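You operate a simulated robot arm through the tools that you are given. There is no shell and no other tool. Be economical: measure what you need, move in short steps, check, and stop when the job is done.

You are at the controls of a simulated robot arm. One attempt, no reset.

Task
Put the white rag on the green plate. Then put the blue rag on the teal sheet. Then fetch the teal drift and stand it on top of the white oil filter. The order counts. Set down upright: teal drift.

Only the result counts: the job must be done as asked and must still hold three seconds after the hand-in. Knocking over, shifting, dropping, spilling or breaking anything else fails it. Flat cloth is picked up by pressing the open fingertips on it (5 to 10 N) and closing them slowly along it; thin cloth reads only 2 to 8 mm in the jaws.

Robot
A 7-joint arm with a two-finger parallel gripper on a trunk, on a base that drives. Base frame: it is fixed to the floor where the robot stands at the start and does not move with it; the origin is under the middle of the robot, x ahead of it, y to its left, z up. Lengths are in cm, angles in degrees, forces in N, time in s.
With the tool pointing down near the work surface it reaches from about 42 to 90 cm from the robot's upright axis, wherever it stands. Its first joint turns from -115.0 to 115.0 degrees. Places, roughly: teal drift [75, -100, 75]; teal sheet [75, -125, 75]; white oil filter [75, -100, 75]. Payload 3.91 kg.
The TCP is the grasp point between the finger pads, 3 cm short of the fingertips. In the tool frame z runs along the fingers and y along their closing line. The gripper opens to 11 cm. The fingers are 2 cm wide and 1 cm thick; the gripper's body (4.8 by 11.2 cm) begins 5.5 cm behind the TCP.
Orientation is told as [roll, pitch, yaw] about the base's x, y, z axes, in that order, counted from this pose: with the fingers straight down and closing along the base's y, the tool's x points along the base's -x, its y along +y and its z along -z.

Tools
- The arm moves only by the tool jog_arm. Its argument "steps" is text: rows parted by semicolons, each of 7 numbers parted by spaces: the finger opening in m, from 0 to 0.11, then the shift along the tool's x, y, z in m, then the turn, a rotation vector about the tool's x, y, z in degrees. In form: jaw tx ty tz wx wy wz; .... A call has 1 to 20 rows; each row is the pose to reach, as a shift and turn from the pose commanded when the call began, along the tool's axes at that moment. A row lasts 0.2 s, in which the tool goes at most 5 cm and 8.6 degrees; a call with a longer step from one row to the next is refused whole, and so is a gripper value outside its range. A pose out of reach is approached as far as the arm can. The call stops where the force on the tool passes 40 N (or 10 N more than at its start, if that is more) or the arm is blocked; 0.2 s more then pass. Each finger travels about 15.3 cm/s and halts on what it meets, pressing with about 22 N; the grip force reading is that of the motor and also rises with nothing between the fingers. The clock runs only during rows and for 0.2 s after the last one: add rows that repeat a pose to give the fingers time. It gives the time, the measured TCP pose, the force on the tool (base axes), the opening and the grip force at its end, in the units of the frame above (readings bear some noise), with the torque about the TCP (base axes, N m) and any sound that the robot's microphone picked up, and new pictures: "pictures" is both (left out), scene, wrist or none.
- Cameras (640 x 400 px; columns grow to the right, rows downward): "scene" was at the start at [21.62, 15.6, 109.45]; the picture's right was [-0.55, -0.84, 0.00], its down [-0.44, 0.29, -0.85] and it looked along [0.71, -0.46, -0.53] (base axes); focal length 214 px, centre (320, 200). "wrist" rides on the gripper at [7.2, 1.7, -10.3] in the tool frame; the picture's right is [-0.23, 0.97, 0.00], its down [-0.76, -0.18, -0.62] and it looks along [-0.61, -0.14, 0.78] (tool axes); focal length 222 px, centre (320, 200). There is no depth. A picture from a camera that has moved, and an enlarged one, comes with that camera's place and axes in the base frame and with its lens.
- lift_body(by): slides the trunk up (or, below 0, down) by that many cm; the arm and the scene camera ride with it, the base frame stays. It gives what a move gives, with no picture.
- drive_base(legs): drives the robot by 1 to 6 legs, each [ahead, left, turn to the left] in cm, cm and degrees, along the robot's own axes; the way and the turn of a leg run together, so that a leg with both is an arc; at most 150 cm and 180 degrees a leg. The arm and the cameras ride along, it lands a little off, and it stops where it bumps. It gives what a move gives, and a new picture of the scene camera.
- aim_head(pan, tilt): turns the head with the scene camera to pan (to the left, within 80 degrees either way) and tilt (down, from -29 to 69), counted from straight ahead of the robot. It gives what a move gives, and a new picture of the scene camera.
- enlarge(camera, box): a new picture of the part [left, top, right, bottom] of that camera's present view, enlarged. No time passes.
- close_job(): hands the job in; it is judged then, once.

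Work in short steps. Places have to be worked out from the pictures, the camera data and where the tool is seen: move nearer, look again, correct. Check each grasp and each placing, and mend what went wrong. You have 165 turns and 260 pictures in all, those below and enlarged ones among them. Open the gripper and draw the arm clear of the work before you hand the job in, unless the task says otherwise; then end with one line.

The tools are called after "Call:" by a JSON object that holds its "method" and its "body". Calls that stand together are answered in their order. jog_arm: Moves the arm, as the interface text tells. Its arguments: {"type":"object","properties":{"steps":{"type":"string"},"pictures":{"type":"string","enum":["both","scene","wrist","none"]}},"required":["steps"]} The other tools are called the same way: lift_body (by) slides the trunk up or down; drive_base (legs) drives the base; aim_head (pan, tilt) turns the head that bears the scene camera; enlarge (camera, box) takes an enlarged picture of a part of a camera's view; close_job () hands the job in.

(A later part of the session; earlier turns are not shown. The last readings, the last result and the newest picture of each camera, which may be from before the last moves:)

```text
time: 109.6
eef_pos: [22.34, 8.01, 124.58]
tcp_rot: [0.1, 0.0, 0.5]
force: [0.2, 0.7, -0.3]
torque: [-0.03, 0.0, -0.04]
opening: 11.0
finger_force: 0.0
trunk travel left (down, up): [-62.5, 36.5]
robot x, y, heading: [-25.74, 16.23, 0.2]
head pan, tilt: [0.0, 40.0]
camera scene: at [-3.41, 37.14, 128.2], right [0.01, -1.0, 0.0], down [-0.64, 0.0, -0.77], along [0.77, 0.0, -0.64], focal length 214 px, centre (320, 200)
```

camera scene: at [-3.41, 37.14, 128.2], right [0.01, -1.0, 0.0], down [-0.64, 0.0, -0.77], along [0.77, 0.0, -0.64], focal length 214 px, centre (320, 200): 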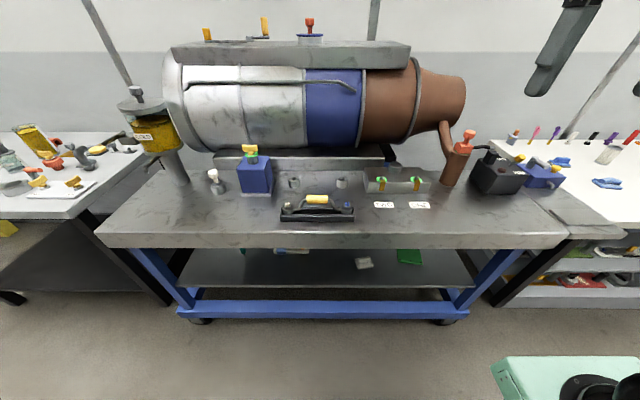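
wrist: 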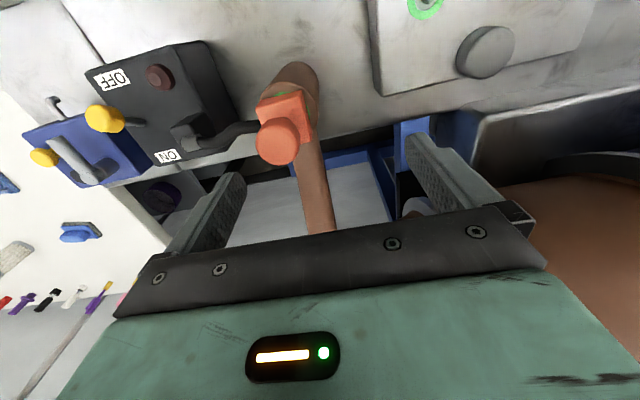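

I lower by 40, the limit per call.

Call:
{"method": "lift_body", "body": {"by": -40}}

Call:
{"method": "aim_head", "body": {"pan": 0, "tilt": 40}}

```text
time: 113.5
eef_pos: [22.3, 7.84, 84.55]
tcp_rot: [0.0, 0.0, 0.4]
force: [-0.2, 0.3, 0.2]
torque: [0.01, 0.01, 0.01]
opening: 11.02
finger_force: 0.1
trunk travel left (down, up): [-22.5, 76.5]
robot x, y, heading: [-26.0, 16.76, 0.4]
head pan, tilt: [0.0, 40.0]
```

```text
time: 114.0
eef_pos: [22.27, 7.92, 84.68]
tcp_rot: [0.1, -0.1, 0.3]
force: [-0.3, 0.1, -0.5]
torque: [-0.05, -0.02, 0.03]
opening: 11.01
finger_force: 0.1
trunk travel left (down, up): [-22.5, 76.5]
robot x, y, heading: [-26.36, 16.37, 0.5]
head pan, tilt: [0.0, 40.0]
camera scene: at [-3.41, 37.14, 88.2], right [0.01, -1.0, 0.0], down [-0.64, 0.0, -0.77], along [0.77, 0.0, -0.64], focal length 214 px, centre (320, 200)
```

scene: 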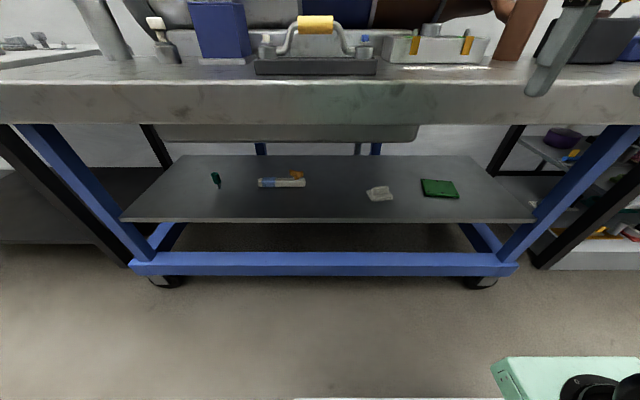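

Call:
{"method": "enlarge", "body": {"camera": "scene", "box": [340, 140, 500, 240]}}

Call:
{"method": "enlarge", "body": {"camera": "scene", "box": [180, 140, 340, 240]}}

```text
4.00 times, centred on (420, 190) of scene
camera zoom: at [-3.41, 37.14, 88.2], right [0.01, -1.0, 0.0], down [-0.64, 0.0, -0.77], along [0.77, 0.0, -0.64], focal length 858 px, centre (-80, 240)
```

zoom: 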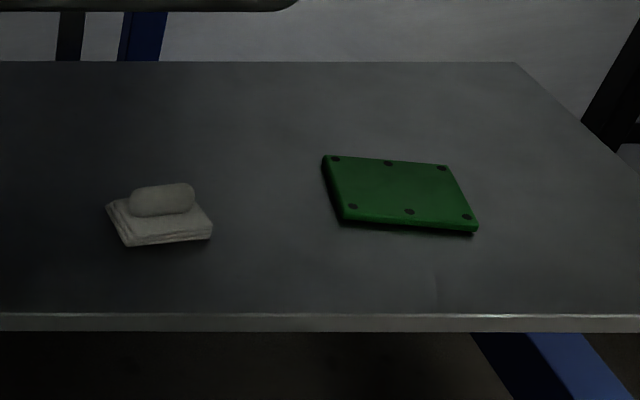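

```text
4.00 times, centred on (260, 190) of scene
camera zoom: at [-3.41, 37.14, 88.2], right [0.01, -1.0, 0.0], down [-0.64, 0.0, -0.77], along [0.77, 0.0, -0.64], focal length 858 px, centre (560, 240)
```

zoom: 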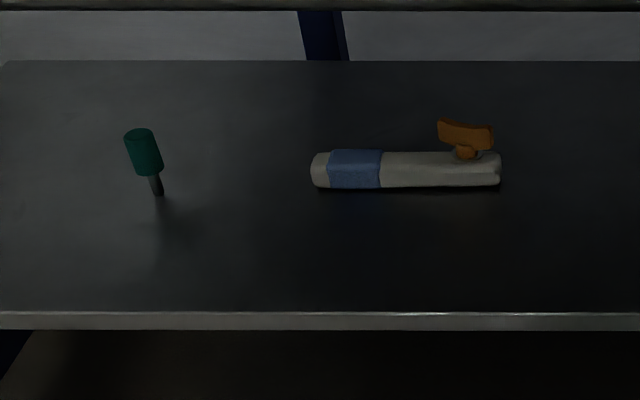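

The white rag is at about (54, 16.5) on a shelf at z about 42.5, and the plate is centred near (57, -4.6). The gap under the bench is only about 28 cm high, so I tilt the tool 45° forward and go in front of the gap.

Call:
{"method": "jog_arm", "body": {"steps": "0.11 -0.01 0.01 0.02 0 -8 0; 0.11 -0.02 0.03 0.04 0 -16 0; 0.11 -0.03 0.05 0.06 0 -24 0; 0.11 -0.05 0.07 0.09 0 -32 0; 0.11 -0.07 0.08 0.12 0 -40 0; 0.11 -0.08 0.086 0.14 0 -45 0; 0.11 -0.08 0.086 0.14 0 -45 0"}}

```text
time: 115.7
eef_pos: [30.23, 16.56, 70.5]
tcp_rot: [0.0, -45.0, 0.3]
force: [0.3, 0.8, -0.1]
torque: [-0.01, -0.01, -0.02]
opening: 10.99
finger_force: 0.0
out of reach, approached as far as the arm can: row 1, 2, 3, 4
trunk travel left (down, up): [-22.5, 76.5]
robot x, y, heading: [-26.02, 16.39, 0.3]
head pan, tilt: [0.0, 40.0]
camera scene: at [-3.41, 37.14, 88.2], right [0.01, -1.0, 0.0], down [-0.64, 0.0, -0.77], along [0.77, 0.0, -0.64], focal length 214 px, centre (320, 200)
camera wrist: at [17.84, 18.32, 72.87], right [0.15, 0.97, 0.16], down [0.1, -0.18, 0.98], along [0.98, -0.13, -0.12], focal length 222 px, centre (320, 200)
```

scene: 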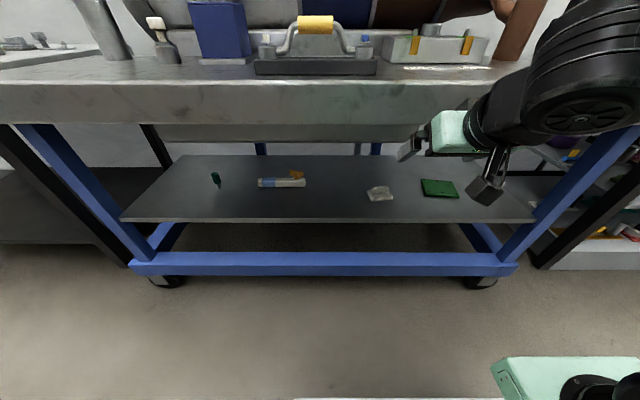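
wrist: 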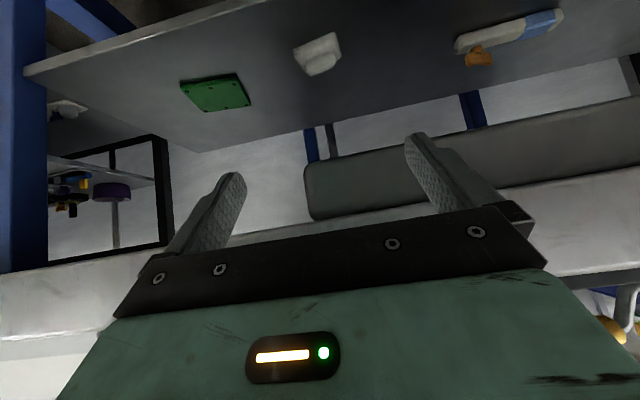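

The wrist picture agrees: rag at about (54, 17.3), plate at about (56, -4). I lower the trunk by 20 to bring the hand to the gap's height.

Call:
{"method": "lift_body", "body": {"by": -19}}

Call:
{"method": "enlarge", "body": {"camera": "scene", "box": [0, 0, 640, 400]}}

Call:
{"method": "enlarge", "body": {"camera": "wrist", "box": [100, 0, 440, 200]}}

```text
time: 117.7
eef_pos: [30.08, 16.56, 51.67]
tcp_rot: [0.1, -44.9, 0.3]
force: [0.5, -0.1, -0.7]
torque: [0.0, -0.04, -0.01]
opening: 11.01
finger_force: 0.0
trunk travel left (down, up): [-3.5, 95.5]
robot x, y, heading: [-26.18, 16.76, 0.4]
head pan, tilt: [0.0, 40.0]
```

```text
1.00 times, centred on (320, 200) of scene (not enlarged: the box is as wide or as high as the picture)
camera zoom: at [-3.41, 37.14, 69.21], right [0.01, -1.0, 0.0], down [-0.64, 0.0, -0.77], along [0.77, 0.0, -0.64], focal length 214 px, centre (320, 200)
```

zoom: 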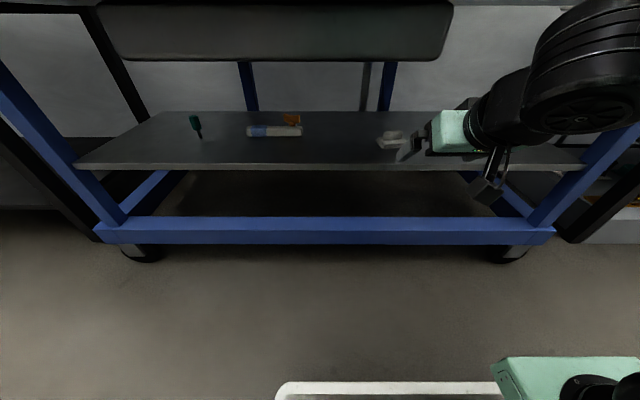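

```text
1.88 times, centred on (270, 100) of wrist
camera zoom: at [17.86, 18.31, 53.91], right [0.15, 0.97, 0.16], down [0.1, -0.18, 0.98], along [0.98, -0.14, -0.12], focal length 418 px, centre (414, 388)
```

zoom: 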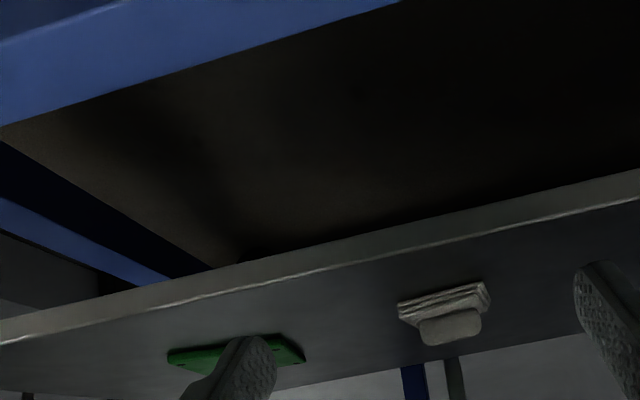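

The ceiling over the rag is about 63 high (a hanging box), enough for the tilted hand. I move in horizontally towards the rag, staying above it.

Call:
{"method": "jog_arm", "body": {"steps": "0.11 -0.03 0.003 0.03 0 0 0; 0.11 -0.06 0.006 0.06 0 0 0; 0.11 -0.09 0.008 0.09 0 0 0; 0.11 -0.12 0.008 0.12 0 0 0; 0.11 -0.134 0.008 0.134 0 0 0; 0.11 -0.134 0.008 0.134 0 0 0"}}

```text
time: 119.1
eef_pos: [49.16, 17.44, 51.67]
tcp_rot: [0.0, -45.0, 0.4]
force: [0.1, 0.1, 0.2]
torque: [0.02, 0.01, -0.03]
opening: 10.99
finger_force: 0.1
trunk travel left (down, up): [-3.5, 95.5]
robot x, y, heading: [-25.72, 16.15, 0.4]
head pan, tilt: [0.0, 40.0]
camera scene: at [-3.41, 37.14, 69.2], right [0.01, -1.0, 0.0], down [-0.64, 0.0, -0.77], along [0.77, 0.0, -0.64], focal length 214 px, centre (320, 200)
camera wrist: at [36.83, 19.26, 53.91], right [0.15, 0.97, 0.16], down [0.1, -0.18, 0.98], along [0.98, -0.13, -0.12], focal length 222 px, centre (320, 200)
```

scene: 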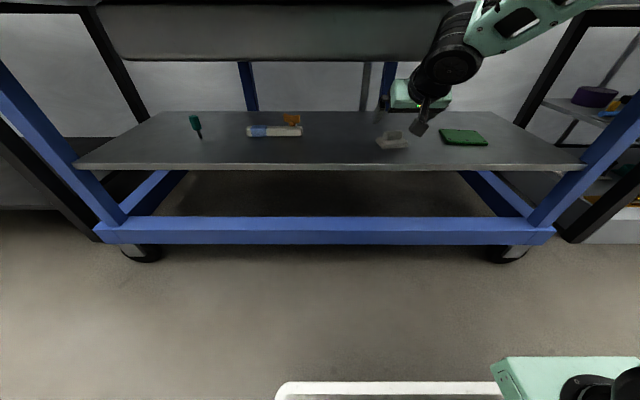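
wrist: 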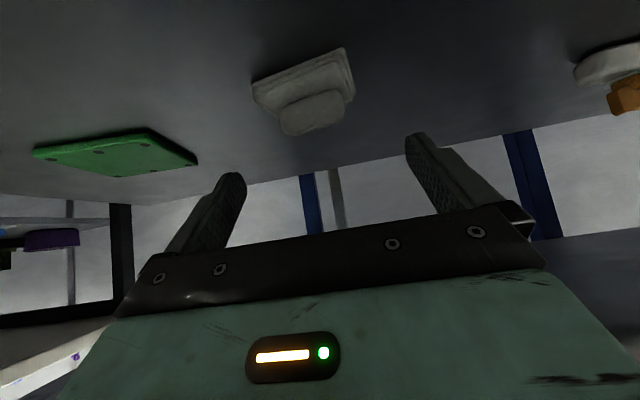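

The roll on the rag is about 4.8 cm long, centred near (52.3, 18.1), turned about 9°. I turn the tool to match and descend to straddle it at its ends.

Call:
{"method": "jog_arm", "body": {"steps": "0.11 0.003 0.003 0.015 -3.2 0 -3.2; 0.11 0.006 0.006 0.025 -6.4 0 -6.4; 0.11 0.009 0.007 0.035 -6.4 0 -6.4; 0.11 0.0115 0.007 0.042 -6.4 0 -6.4; 0.11 0.0115 0.007 0.042 -6.4 0 -6.4"}}

```text
time: 120.3
eef_pos: [51.33, 18.23, 47.77]
tcp_rot: [0.1, -45.0, 9.4]
force: [-0.1, -0.3, 0.6]
torque: [-0.01, 0.02, -0.03]
opening: 11.02
finger_force: 0.2
trunk travel left (down, up): [-3.5, 95.5]
robot x, y, heading: [-25.85, 16.88, 0.2]
head pan, tilt: [0.0, 40.0]
camera scene: at [-3.4, 37.14, 69.2], right [0.01, -1.0, 0.0], down [-0.64, 0.0, -0.77], along [0.77, 0.0, -0.64], focal length 214 px, centre (320, 200)
camera wrist: at [38.83, 17.97, 50.1], right [0.0, 0.99, 0.16], down [0.13, -0.16, 0.98], along [0.99, 0.02, -0.12], focal length 222 px, centre (320, 200)
```

scene: 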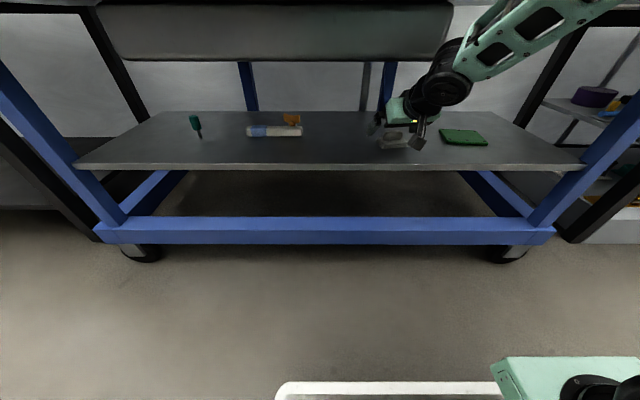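
wrist: 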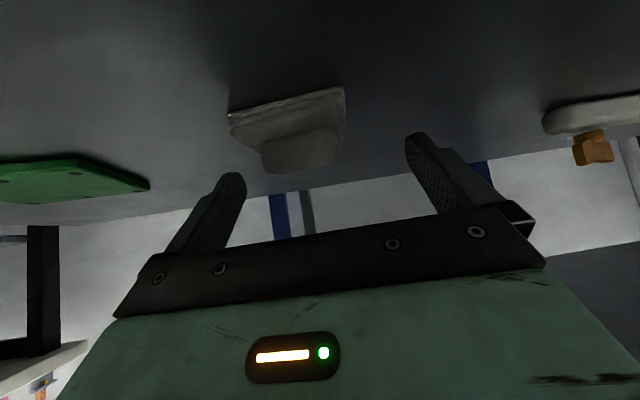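

The tool sits slightly too far left. I shift 0.8 cm right and advance 1.4 cm along the fingers, watching the force.

Call:
{"method": "jog_arm", "body": {"steps": "0.11 0 -0.008 0.002 0 0 0; 0.11 0 -0.008 0.008 0 0 0; 0.11 0 -0.008 0.014 0 0 0; 0.11 0 -0.008 0.014 0 0 0"}}

Call:
{"method": "enlarge", "body": {"camera": "wrist", "box": [200, 50, 460, 220]}}

```text
time: 121.3
eef_pos: [52.48, 17.6, 46.83]
tcp_rot: [0.1, -45.0, 9.4]
force: [-0.6, -0.2, 0.5]
torque: [-0.01, -0.02, 0.02]
opening: 10.99
finger_force: 0.1
trunk travel left (down, up): [-3.5, 95.5]
robot x, y, heading: [-25.75, 16.67, 0.5]
head pan, tilt: [0.0, 40.0]
camera scene: at [-3.41, 37.14, 69.2], right [0.01, -1.0, 0.0], down [-0.64, 0.0, -0.77], along [0.77, 0.0, -0.64], focal length 214 px, centre (320, 200)
camera wrist: at [39.97, 17.4, 49.1], right [0.0, 0.99, 0.16], down [0.13, -0.16, 0.98], along [0.99, 0.02, -0.12], focal length 222 px, centre (320, 200)
```

scene: 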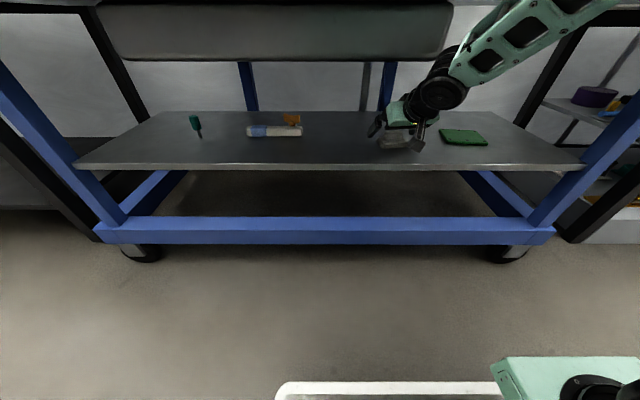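
wrist: 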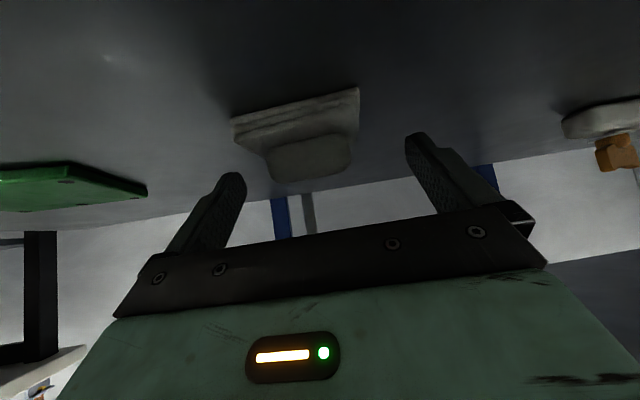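

```text
2.35 times, centred on (330, 135) of wrist
camera zoom: at [39.97, 17.4, 49.1], right [0.0, 0.99, 0.16], down [0.13, -0.16, 0.98], along [0.99, 0.02, -0.12], focal length 523 px, centre (296, 353)
```

zoom: 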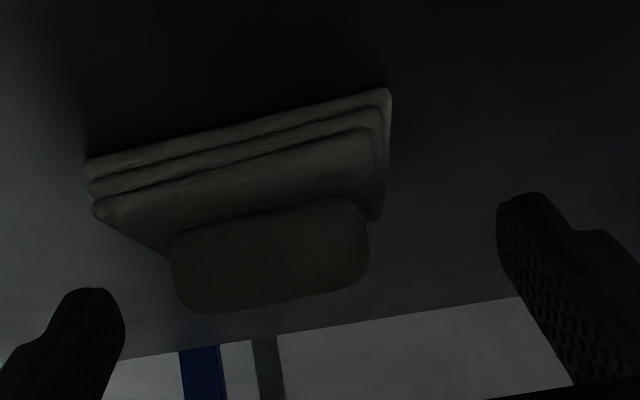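

The roll is still about 0.8 cm right of the jaw's centre and the fingers can go slightly lower. I correct and close slowly.

Call:
{"method": "jog_arm", "body": {"steps": "0.11 0.005 -0.008 0 0 0 0; 0.09 0.005 -0.008 0 0 0 0; 0.07 0.005 -0.008 0 0 0 0; 0.055 0.005 -0.008 0 0 0 0; 0.045 0.005 -0.008 0 0 0 0; 0.035 0.005 -0.008 0 0 0 0; 0.02 0.005 -0.008 0 0 0 0; 0.0 0.005 -0.008 0 0 0 0; 0.0 0.005 -0.008 0 0 0 0"}}

Call:
{"method": "enlarge", "body": {"camera": "wrist", "box": [200, 50, 460, 220]}}

```text
time: 123.3
eef_pos: [52.12, 16.73, 46.46]
tcp_rot: [0.1, -45.1, 9.4]
force: [-0.1, 0.2, 1.4]
torque: [0.01, -0.05, 0.03]
opening: 5.42
finger_force: 22.7
trunk travel left (down, up): [-3.5, 95.5]
robot x, y, heading: [-25.77, 16.44, -0.1]
head pan, tilt: [0.0, 40.0]
camera scene: at [-3.41, 37.14, 69.2], right [0.01, -1.0, 0.0], down [-0.64, 0.0, -0.77], along [0.77, 0.0, -0.64], focal length 214 px, centre (320, 200)
camera wrist: at [39.7, 16.54, 48.74], right [0.0, 0.99, 0.16], down [0.13, -0.16, 0.98], along [0.99, 0.02, -0.12], focal length 222 px, centre (320, 200)
```

scene: 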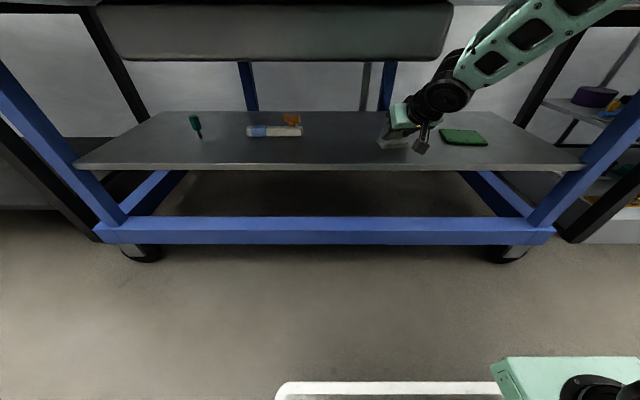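
wrist: 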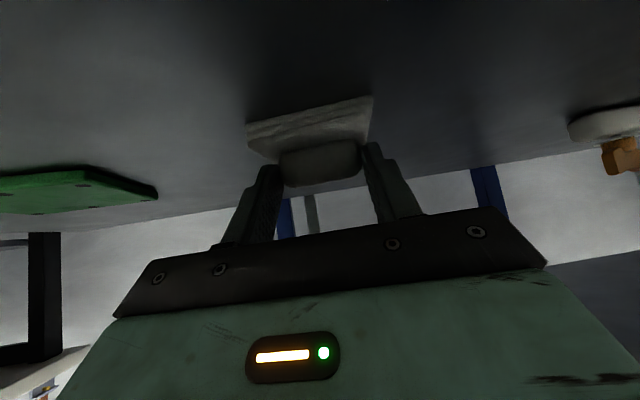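

```text
2.35 times, centred on (330, 135) of wrist
camera zoom: at [39.7, 16.54, 48.74], right [0.0, 0.99, 0.16], down [0.13, -0.16, 0.98], along [0.99, 0.02, -0.12], focal length 523 px, centre (296, 353)
```

zoom: 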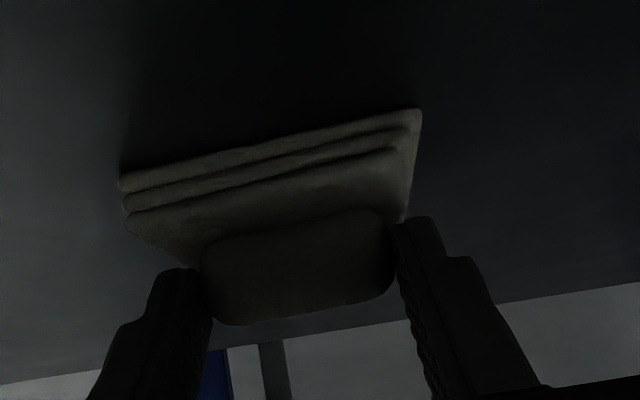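

The roll is gripped at 5.4 cm. I lift it 4 cm to test the grasp.

Call:
{"method": "jog_arm", "body": {"steps": "0.0 -0.007 0 -0.007 0 0 0; 0.0 -0.014 0 -0.014 0 0 0; 0.0 -0.021 0 -0.021 0 0 0; 0.0 -0.028 0 -0.028 0 0 0; 0.0 -0.028 0 -0.028 0 0 0"}}

```text
time: 124.5
eef_pos: [52.2, 16.71, 50.4]
tcp_rot: [0.1, -45.0, 9.3]
force: [0.5, 0.9, 1.2]
torque: [0.03, 0.02, -0.03]
opening: 5.4
finger_force: 21.8
trunk travel left (down, up): [-3.5, 95.5]
robot x, y, heading: [-25.75, 16.4, 0.1]
head pan, tilt: [0.0, 40.0]
camera scene: at [-3.4, 37.14, 69.2], right [0.01, -1.0, 0.0], down [-0.64, 0.0, -0.77], along [0.77, 0.0, -0.64], focal length 214 px, centre (320, 200)
camera wrist: at [39.7, 16.44, 52.76], right [0.0, 0.99, 0.16], down [0.13, -0.16, 0.98], along [0.99, 0.02, -0.12], focal length 222 px, centre (320, 200)
```

scene: 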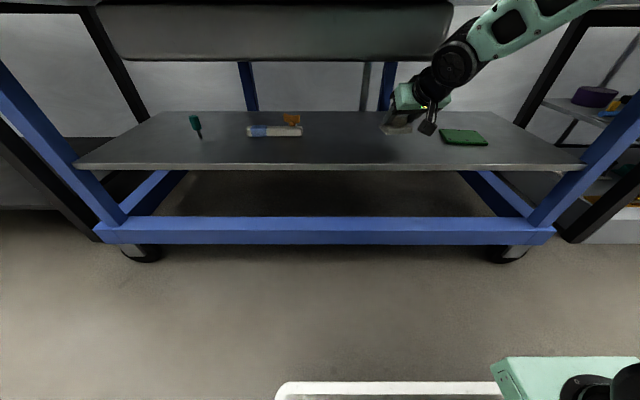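
wrist: 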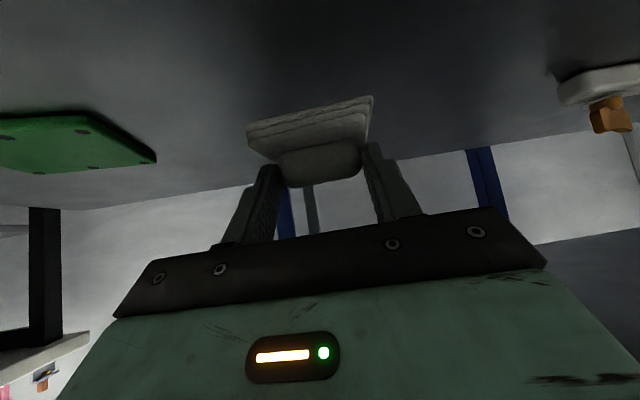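

The rag is held firmly. I carry it sideways at height to near the plate (about (56.8, -4.2)) and look again.

Call:
{"method": "jog_arm", "body": {"steps": "0.0 0.004 -0.03 -0.006 0 0 0; 0.0 0.007 -0.06 -0.012 1.5 0 1.5; 0.0 0.011 -0.09 -0.018 3 0 3; 0.0 0.014 -0.12 -0.024 4.5 0 4.5; 0.0 0.018 -0.15 -0.03 6.4 0 6.4; 0.0 0.021 -0.18 -0.034 6.4 0 6.4; 0.0 0.0226 -0.201 -0.0368 6.4 0 6.4; 0.0 0.0226 -0.201 -0.0368 6.4 0 6.4"}}

Call:
{"method": "enlarge", "body": {"camera": "scene", "box": [360, 60, 540, 180]}}

```text
time: 126.3
eef_pos: [51.47, -3.8, 51.51]
tcp_rot: [0.1, -45.0, 0.4]
force: [-0.1, 0.5, -1.5]
torque: [0.0, 0.02, -0.03]
opening: 5.4
finger_force: 21.9
trunk travel left (down, up): [-3.5, 95.5]
robot x, y, heading: [-26.39, 16.7, 0.4]
head pan, tilt: [0.0, 40.0]
camera scene: at [-3.4, 37.14, 69.2], right [0.01, -1.0, 0.0], down [-0.64, 0.0, -0.77], along [0.77, 0.0, -0.64], focal length 214 px, centre (320, 200)
camera wrist: at [39.13, -2.06, 53.76], right [0.15, 0.97, 0.16], down [0.1, -0.18, 0.98], along [0.98, -0.13, -0.12], focal length 222 px, centre (320, 200)
```

scene: 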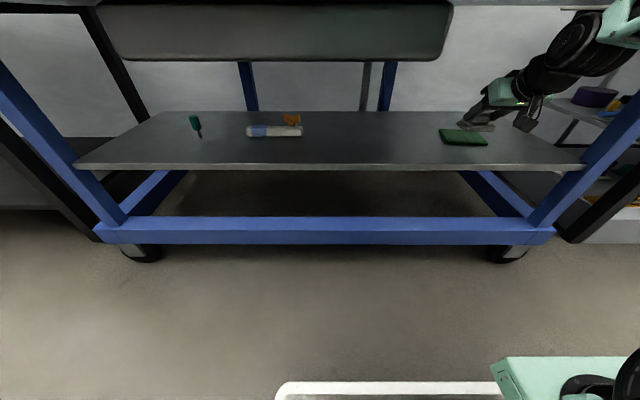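
wrist: 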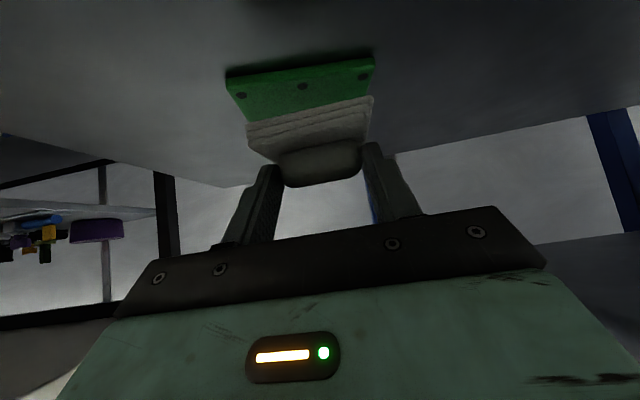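

```text
3.33 times, centred on (450, 120) of scene
camera zoom: at [-3.4, 37.14, 69.2], right [0.01, -1.0, 0.0], down [-0.64, 0.0, -0.77], along [0.77, 0.0, -0.64], focal length 715 px, centre (-113, 467)
```

zoom: 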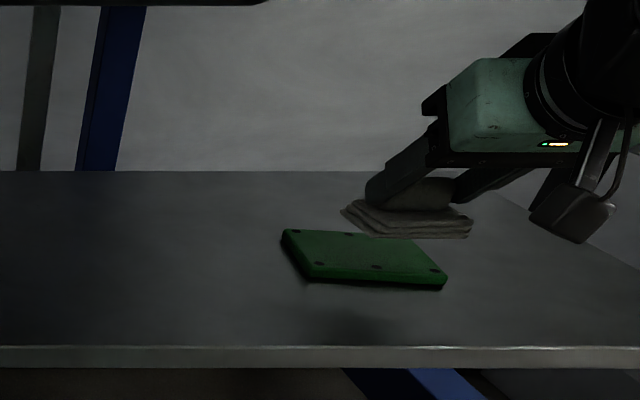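

The rag needs 3.4 cm forward to be over the plate's middle. I go forward, turn slightly to match the plate, and lower until contact.

Call:
{"method": "jog_arm", "body": {"steps": "0.0 -0.012 -0.001 0.012 2.5 0 2.5; 0.0 -0.024 -0.002 0.024 5 0 5; 0.0 -0.014 -0.002 0.034 5 0 5; 0.0 -0.007 -0.002 0.041 5 0 5; 0.0 -0.004 -0.002 0.044 5 0 5; 0.0 -0.004 -0.002 0.044 5 0 5"}}

Call:
{"method": "enlarge", "body": {"camera": "scene", "box": [360, 60, 540, 180]}}

```text
time: 127.7
eef_pos: [54.85, -4.06, 48.6]
tcp_rot: [0.0, -45.1, -6.7]
force: [1.1, -0.4, -1.0]
torque: [-0.02, 0.04, 0.0]
opening: 5.37
finger_force: 22.2
trunk travel left (down, up): [-3.5, 95.5]
robot x, y, heading: [-25.82, 16.42, 0.5]
head pan, tilt: [0.0, 40.0]
camera scene: at [-3.41, 37.14, 69.2], right [0.01, -1.0, 0.0], down [-0.64, 0.0, -0.77], along [0.77, 0.0, -0.64], focal length 214 px, centre (320, 200)
camera wrist: at [42.76, -0.78, 50.95], right [0.27, 0.95, 0.16], down [0.08, -0.19, 0.98], along [0.96, -0.25, -0.12], focal length 222 px, centre (320, 200)
```

scene: 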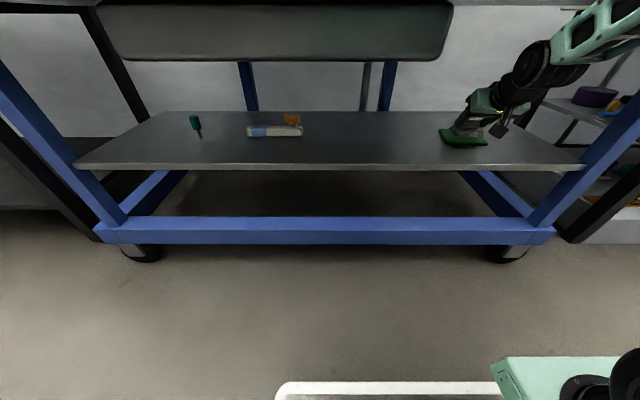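
wrist: 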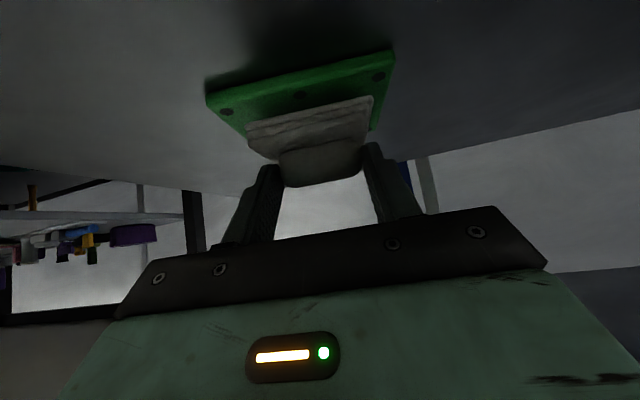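

```text
3.33 times, centred on (450, 120) of scene
camera zoom: at [-3.41, 37.14, 69.2], right [0.01, -1.0, 0.0], down [-0.64, 0.0, -0.77], along [0.77, 0.0, -0.64], focal length 715 px, centre (-113, 467)
```

zoom: 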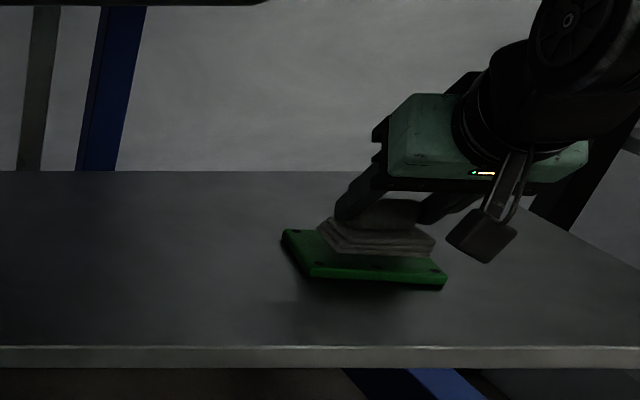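

The rag is well centred over the plate. I lower it the last bit in small steps.

Call:
{"method": "jog_arm", "body": {"steps": "0.0 0.002 0 0.002 0 0 0; 0.0 0.004 0 0.004 0 0 0; 0.0 0.005 0 0.005 0 0 0; 0.0 0.005 0 0.005 0 0 0"}}

```text
time: 128.7
eef_pos: [54.71, -4.1, 47.96]
tcp_rot: [0.1, -45.0, -6.8]
force: [-0.4, 0.1, -1.2]
torque: [0.02, -0.04, 0.01]
opening: 5.42
finger_force: 22.0
trunk travel left (down, up): [-3.5, 95.5]
robot x, y, heading: [-25.73, 16.55, 0.3]
head pan, tilt: [0.0, 40.0]
camera scene: at [-3.4, 37.14, 69.2], right [0.01, -1.0, 0.0], down [-0.64, 0.0, -0.77], along [0.77, 0.0, -0.64], focal length 214 px, centre (320, 200)
camera wrist: at [42.66, -0.8, 50.27], right [0.27, 0.95, 0.16], down [0.08, -0.19, 0.98], along [0.96, -0.26, -0.12], focal length 222 px, centre (320, 200)
```

scene: 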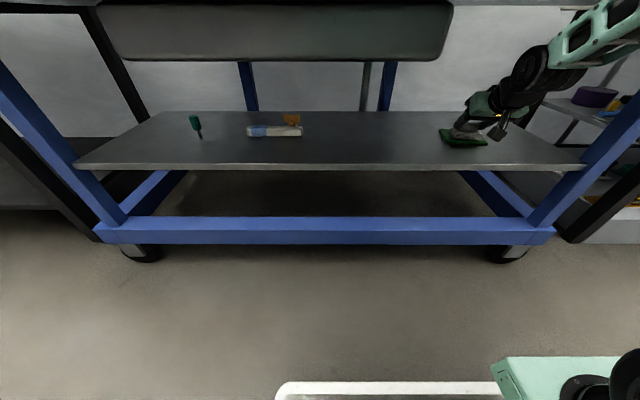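
wrist: 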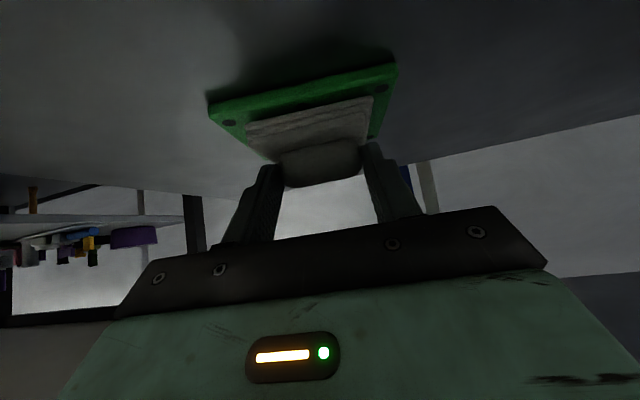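

No contact yet; I keep lowering in 2 mm steps.

Call:
{"method": "jog_arm", "body": {"steps": "0.0 0.001 0 0.001 0 0 0; 0.0 0.002 0 0.002 0 0 0; 0.0 0.003 0 0.003 0 0 0; 0.0 0.004 0 0.004 0 0 0; 0.0 0.004 0 0.004 0 0 0"}}

Call:
{"method": "enlarge", "body": {"camera": "scene", "box": [410, 90, 510, 160]}}

```text
time: 129.9
eef_pos: [54.83, -4.15, 47.44]
tcp_rot: [0.0, -45.1, -6.7]
force: [-1.9, -0.5, 3.4]
torque: [-0.02, -0.04, -0.01]
opening: 5.43
finger_force: 21.8
trunk travel left (down, up): [-3.5, 95.5]
robot x, y, heading: [-25.8, 16.77, 0.6]
head pan, tilt: [0.0, 40.0]
camera scene: at [-3.41, 37.14, 69.21], right [0.01, -1.0, 0.0], down [-0.64, 0.0, -0.77], along [0.77, 0.0, -0.64], focal length 214 px, centre (320, 200)
camera wrist: at [42.71, -0.73, 49.74], right [0.27, 0.95, 0.16], down [0.08, -0.19, 0.98], along [0.96, -0.26, -0.12], focal length 222 px, centre (320, 200)
```

scene: 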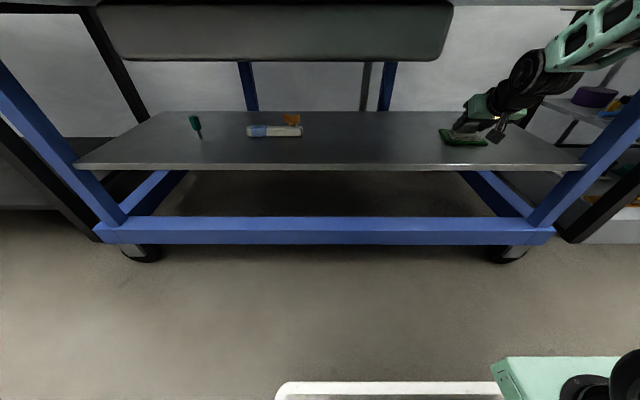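
wrist: 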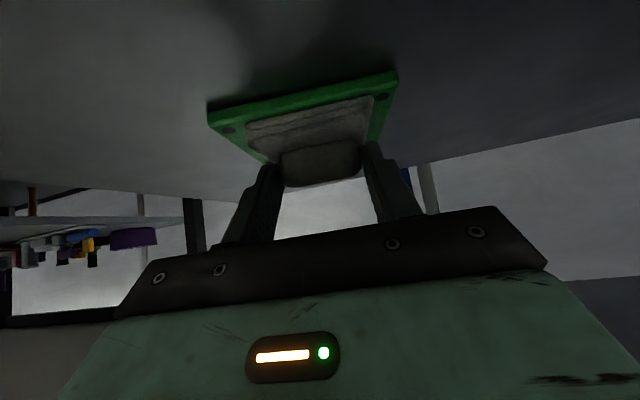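

```text
5.71 times, centred on (460, 125) of scene
camera zoom: at [-3.41, 37.14, 69.21], right [0.01, -1.0, 0.0], down [-0.64, 0.0, -0.77], along [0.77, 0.0, -0.64], focal length 1226 px, centre (-480, 629)
```

zoom: 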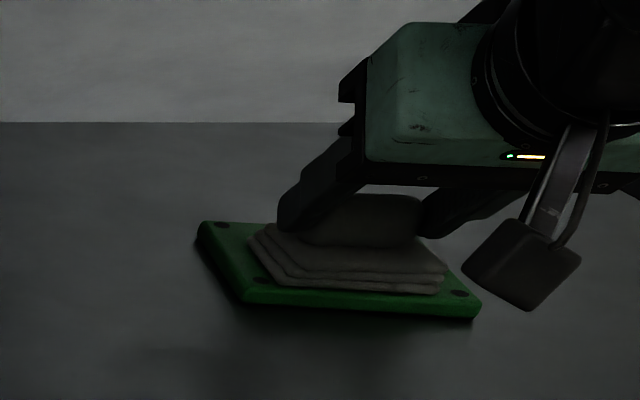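

Contact felt (3.4 N). I release slowly and back out along the tool axis, then retreat from under the bench.

Call:
{"method": "jog_arm", "body": {"steps": "0.06 0 0 0 0 0 0; 0.075 0 0 0 0 0 0; 0.09 0 0 0 0 0 0; 0.09 -0.003 0 -0.015 0 0 0; 0.09 -0.003 0 -0.035 0 0 0; 0.09 0.0 0 -0.06 0 0 0; 0.09 0.0 0 -0.06 0 0 0"}}

Call:
{"method": "enlarge", "body": {"camera": "scene", "box": [410, 90, 510, 160]}}

```text
time: 131.5
eef_pos: [50.55, -3.58, 51.6]
tcp_rot: [0.2, -44.9, -6.7]
force: [0.2, 1.4, 0.8]
torque: [0.0, 0.03, -0.01]
opening: 8.98
finger_force: 0.1
trunk travel left (down, up): [-3.5, 95.5]
robot x, y, heading: [-25.74, 16.89, 0.5]
head pan, tilt: [0.0, 40.0]
camera scene: at [-3.4, 37.14, 69.2], right [0.01, -1.0, 0.0], down [-0.64, 0.0, -0.77], along [0.77, 0.0, -0.64], focal length 214 px, centre (320, 200)
camera wrist: at [38.42, -0.29, 53.88], right [0.27, 0.95, 0.16], down [0.08, -0.19, 0.98], along [0.96, -0.25, -0.12], focal length 222 px, centre (320, 200)
```

scene: 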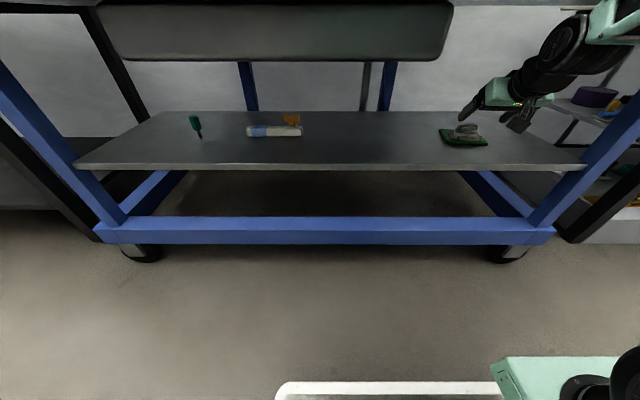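
wrist: 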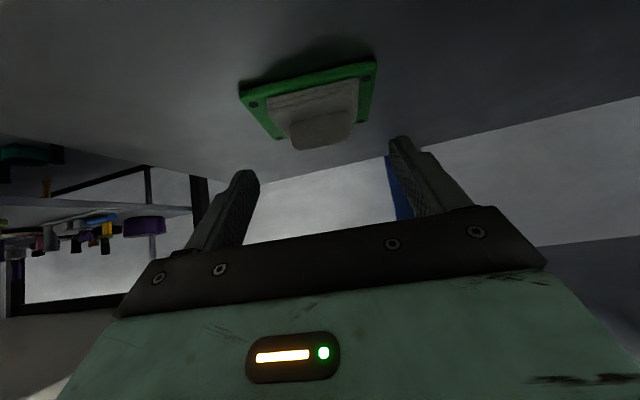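

```text
5.71 times, centred on (460, 125) of scene
camera zoom: at [-3.4, 37.14, 69.2], right [0.01, -1.0, 0.0], down [-0.64, 0.0, -0.77], along [0.77, 0.0, -0.64], focal length 1226 px, centre (-480, 629)
```

zoom: 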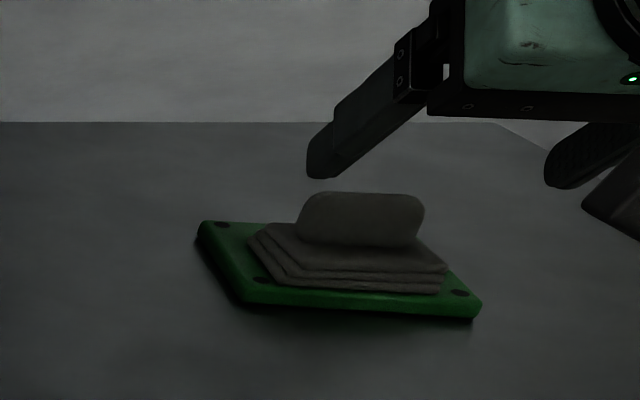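

The white rag rests on the green plate. I back the hand straight out from under the bench, then raise the trunk.

Call:
{"method": "jog_arm", "body": {"steps": "0.09 0.03 -0.005 -0.03 0 0 0; 0.09 0.06 -0.01 -0.06 0 0 0; 0.09 0.09 -0.015 -0.09 0 0 0; 0.09 0.12 -0.02 -0.12 0 0 0; 0.09 0.15 -0.025 -0.15 0 0 0; 0.09 0.15 -0.025 -0.15 0 0 0", "pictures": "scene"}}

Call:
{"method": "lift_body", "body": {"by": 40}}

Call:
{"method": "lift_body", "body": {"by": 30}}

```text
time: 132.9
eef_pos: [30.66, -3.65, 51.36]
tcp_rot: [0.1, -45.0, -6.7]
force: [-0.1, -0.1, 0.2]
torque: [0.01, -0.01, -0.01]
opening: 9.0
finger_force: 0.0
out of reach, approached as far as the arm can: row 5, 6
trunk travel left (down, up): [-3.5, 95.5]
robot x, y, heading: [-25.8, 16.39, 0.4]
head pan, tilt: [0.0, 40.0]
camera scene: at [-3.4, 37.14, 69.2], right [0.01, -1.0, 0.0], down [-0.64, 0.0, -0.77], along [0.77, 0.0, -0.64], focal length 214 px, centre (320, 200)
```

scene: 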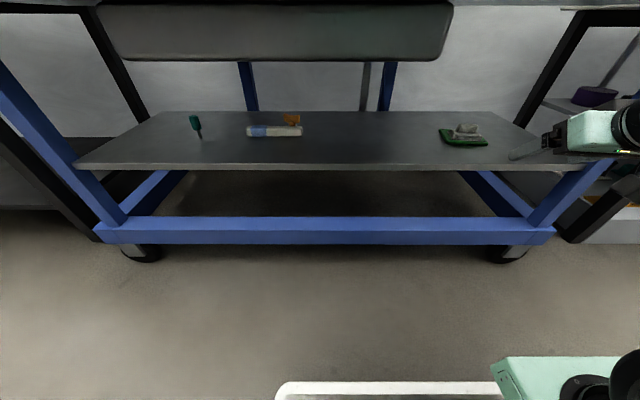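

```text
time: 136.8
eef_pos: [30.73, -3.77, 91.4]
tcp_rot: [0.0, -45.0, -6.8]
force: [-0.6, -0.6, 0.8]
torque: [0.01, 0.0, 0.0]
opening: 9.0
finger_force: 0.1
trunk travel left (down, up): [-43.5, 55.5]
robot x, y, heading: [-26.03, 16.42, 0.1]
head pan, tilt: [0.0, 40.0]
```

```text
time: 139.8
eef_pos: [30.71, -3.7, 121.29]
tcp_rot: [0.0, -45.0, -6.7]
force: [-0.4, -0.7, -0.9]
torque: [-0.02, -0.01, 0.01]
opening: 9.0
finger_force: 0.0
trunk travel left (down, up): [-73.5, 25.5]
robot x, y, heading: [-26.14, 16.27, 0.4]
head pan, tilt: [0.0, 40.0]
```

I straighten the tool to point down, then drive to the white bench, right first and then ahead.

Call:
{"method": "jog_arm", "body": {"steps": "0.11 -0.015 0 0.015 0 8 0; 0.11 -0.03 0 0.03 0 16 0; 0.11 -0.04 0 0.04 0 24 0; 0.11 -0.05 0 0.05 0 32 0; 0.11 -0.06 0 0.06 0 40 0; 0.11 -0.06 0 0.06 0 45 0; 0.11 -0.06 0 0.06 0 45 0", "pictures": "none"}}

Call:
{"method": "drive_base", "body": {"legs": [[0, -119, 0], [30, 0, 0]]}}

Call:
{"method": "aim_head", "body": {"pan": -10, "tilt": 45}}

```text
time: 141.4
eef_pos: [39.07, -4.7, 121.32]
tcp_rot: [0.0, 0.1, -6.7]
force: [0.4, 0.4, 0.7]
torque: [-0.02, 0.02, -0.03]
opening: 11.0
finger_force: 0.1
trunk travel left (down, up): [-73.5, 25.5]
robot x, y, heading: [-25.69, 16.44, 0.4]
head pan, tilt: [0.0, 40.0]
```

```text
time: 149.1
eef_pos: [71.05, -122.71, 121.39]
tcp_rot: [0.0, 0.0, -6.4]
force: [-1.5, -0.7, 0.0]
torque: [0.01, 0.01, -0.01]
opening: 11.02
finger_force: 0.1
trunk travel left (down, up): [-73.5, 25.5]
robot x, y, heading: [5.61, -101.89, 0.7]
head pan, tilt: [0.0, 40.0]
camera scene: at [28.27, -81.14, 139.2], right [0.01, -1.0, 0.0], down [-0.64, -0.01, -0.77], along [0.77, 0.01, -0.64], focal length 214 px, centre (320, 200)
```

scene: 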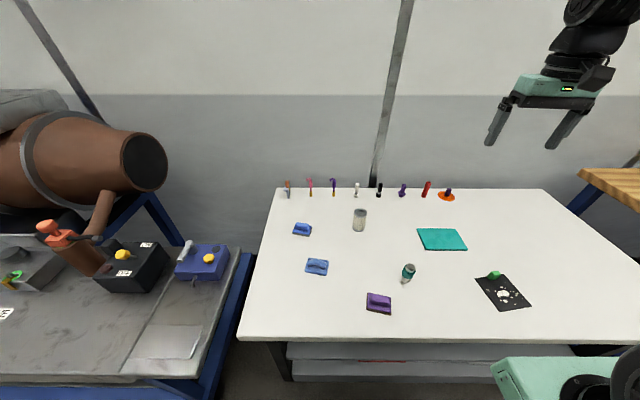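

```text
time: 149.8
eef_pos: [70.99, -122.69, 121.31]
tcp_rot: [-0.1, 0.1, -6.4]
force: [-0.1, -0.6, -0.4]
torque: [0.0, 0.02, 0.01]
opening: 11.0
finger_force: 0.1
trunk travel left (down, up): [-73.5, 25.5]
robot x, y, heading: [5.89, -101.71, 0.7]
head pan, tilt: [-10.0, 45.0]
camera scene: at [27.8, -82.56, 138.48], right [-0.16, -0.99, 0.0], down [-0.7, 0.12, -0.71], along [0.7, -0.12, -0.71], focal length 214 px, centre (320, 200)
```

scene: 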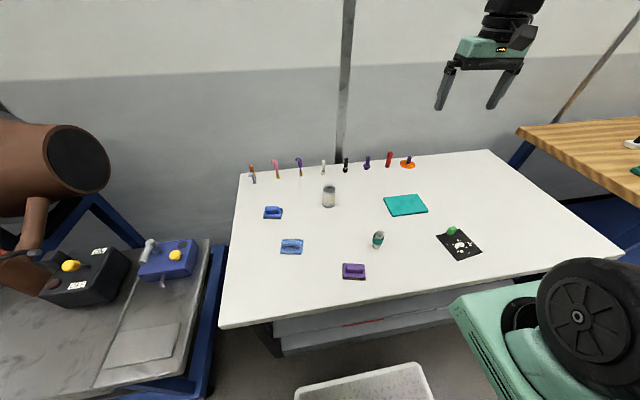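

Estimates: blue rag (69, -79.6), teal sheet (82, -127), drift (65, -108.7), filter (87, -95.6). I lower the trunk and move the hand above the blue rag.

Call:
{"method": "lift_body", "body": {"by": -20}}

Call:
{"method": "jog_arm", "body": {"steps": "0.11 0.007 0.043 0 0 0 0; 0.11 0.014 0.086 0 0 0 0; 0.11 0.02 0.129 0 0 0 0; 0.11 0.027 0.172 0 0 0 0; 0.11 0.034 0.215 0 0 0 0; 0.11 0.041 0.258 0 0 0 0; 0.11 0.048 0.301 0 0 0 0; 0.11 0.055 0.344 0 0 0 0; 0.11 0.061 0.387 0 0 0 0; 0.11 0.068 0.427 0 0 0 0; 0.11 0.068 0.427 0 0 0 0"}}

```text
time: 151.9
eef_pos: [70.9, -122.76, 101.45]
tcp_rot: [0.0, 0.1, -6.4]
force: [-0.4, -0.6, -0.4]
torque: [-0.01, 0.0, -0.03]
opening: 10.97
finger_force: 0.1
trunk travel left (down, up): [-53.5, 45.5]
robot x, y, heading: [5.98, -101.68, 0.7]
head pan, tilt: [-10.0, 45.0]
```

```text
time: 154.3
eef_pos: [69.34, -79.45, 101.36]
tcp_rot: [-0.1, 0.0, -6.5]
force: [-0.5, -0.5, -0.2]
torque: [-0.01, -0.01, 0.02]
opening: 11.0
finger_force: 0.1
trunk travel left (down, up): [-53.5, 45.5]
robot x, y, heading: [5.95, -101.79, 0.6]
head pan, tilt: [-10.0, 45.0]
camera scene: at [27.79, -82.56, 118.48], right [-0.16, -0.99, 0.0], down [-0.7, 0.12, -0.71], along [0.7, -0.12, -0.71], focal length 214 px, centre (320, 200)
camera wrist: at [62.29, -76.89, 111.69], right [0.34, 0.94, 0.0], down [0.74, -0.26, 0.62], along [0.59, -0.21, -0.78], focal length 222 px, centre (320, 200)
```

scene: 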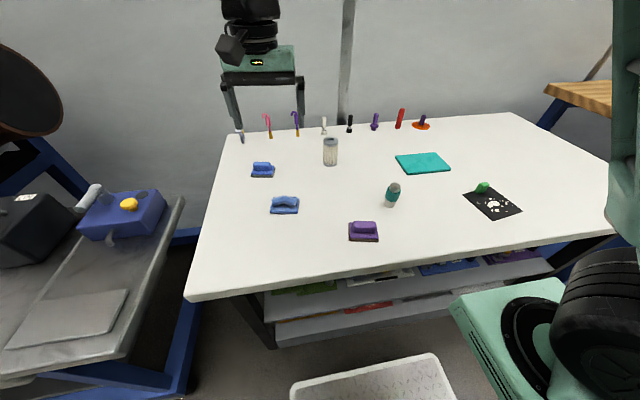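
wrist: 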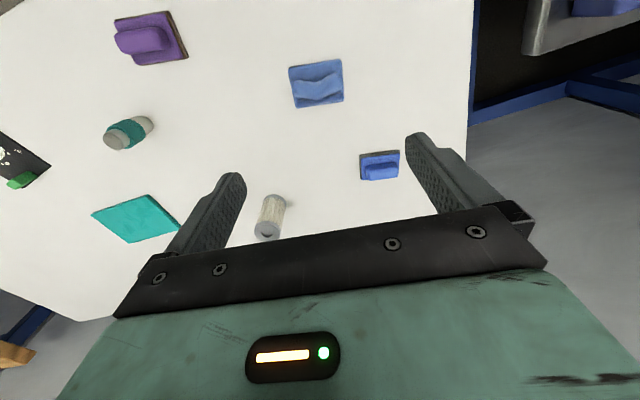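

The blue rag is under the hand. I enlarge it to see its shape and turn.

Call:
{"method": "enlarge", "body": {"camera": "wrist", "box": [260, 40, 380, 125]}}

```text
4.71 times, centred on (320, 82) of wrist
camera zoom: at [62.29, -76.89, 111.69], right [0.34, 0.94, 0.0], down [0.74, -0.26, 0.62], along [0.59, -0.21, -0.78], focal length 1045 px, centre (320, 753)
```

zoom: 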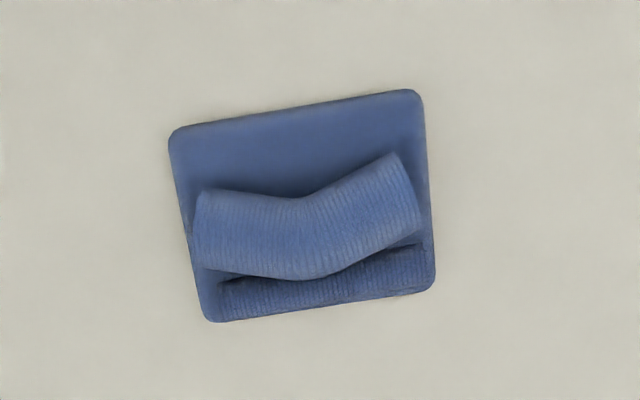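

The roll runs about along y, turned about -11°. I turn the tool by about +85° so the fingers close across the roll, and come down to z about 88.

Call:
{"method": "jog_arm", "body": {"steps": "0.11 0 0.003 0.01 0 0 -8.5; 0.11 0 0.004 0.025 0 0 -17; 0.11 0 0.004 0.04 0 0 -25.5; 0.11 0 0.004 0.055 0 0 -34; 0.11 0 0.004 0.07 0 0 -42.5; 0.11 0 0.004 0.085 0 0 -51; 0.11 0 0.004 0.1 0 0 -59.5; 0.11 0 0.004 0.115 0 0 -68; 0.11 0 0.004 0.13 0 0 -76.5; 0.11 0 0.004 0.13 0 0 -85; 0.11 0 0.004 0.13 0 0 -85"}}

```text
time: 156.8
eef_pos: [69.17, -79.21, 88.51]
tcp_rot: [0.0, 0.0, 78.6]
force: [-0.1, -0.1, -1.0]
torque: [-0.03, 0.01, 0.03]
opening: 11.0
finger_force: 0.1
trunk travel left (down, up): [-53.5, 45.5]
robot x, y, heading: [5.98, -102.02, 0.8]
head pan, tilt: [-10.0, 45.0]
camera scene: at [27.8, -82.56, 118.48], right [-0.16, -0.99, 0.0], down [-0.7, 0.12, -0.71], along [0.7, -0.12, -0.71], focal length 214 px, centre (320, 200)
camera wrist: at [66.06, -85.85, 98.77], right [-0.91, 0.41, 0.0], down [0.32, 0.71, 0.62], along [0.26, 0.57, -0.78], focal length 222 px, centre (320, 200)
```

scene: 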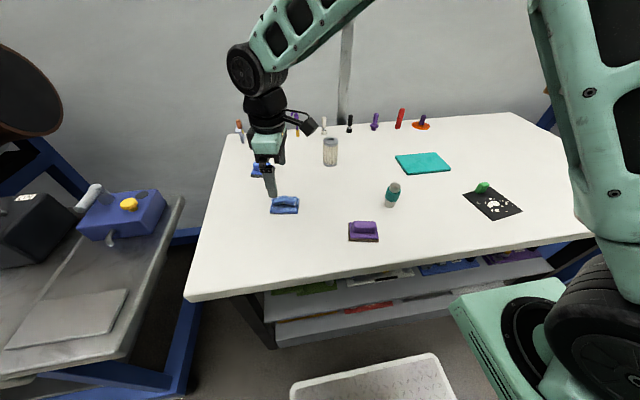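
wrist: 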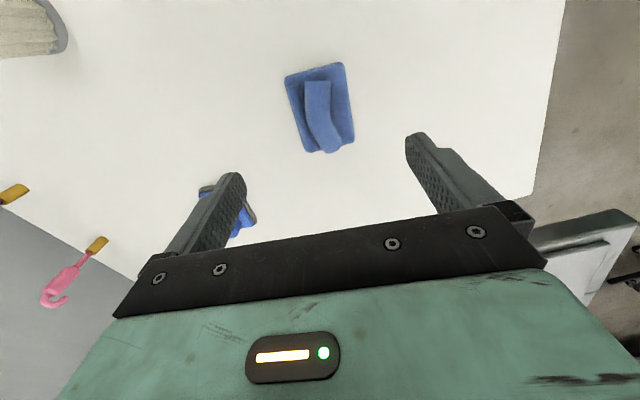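

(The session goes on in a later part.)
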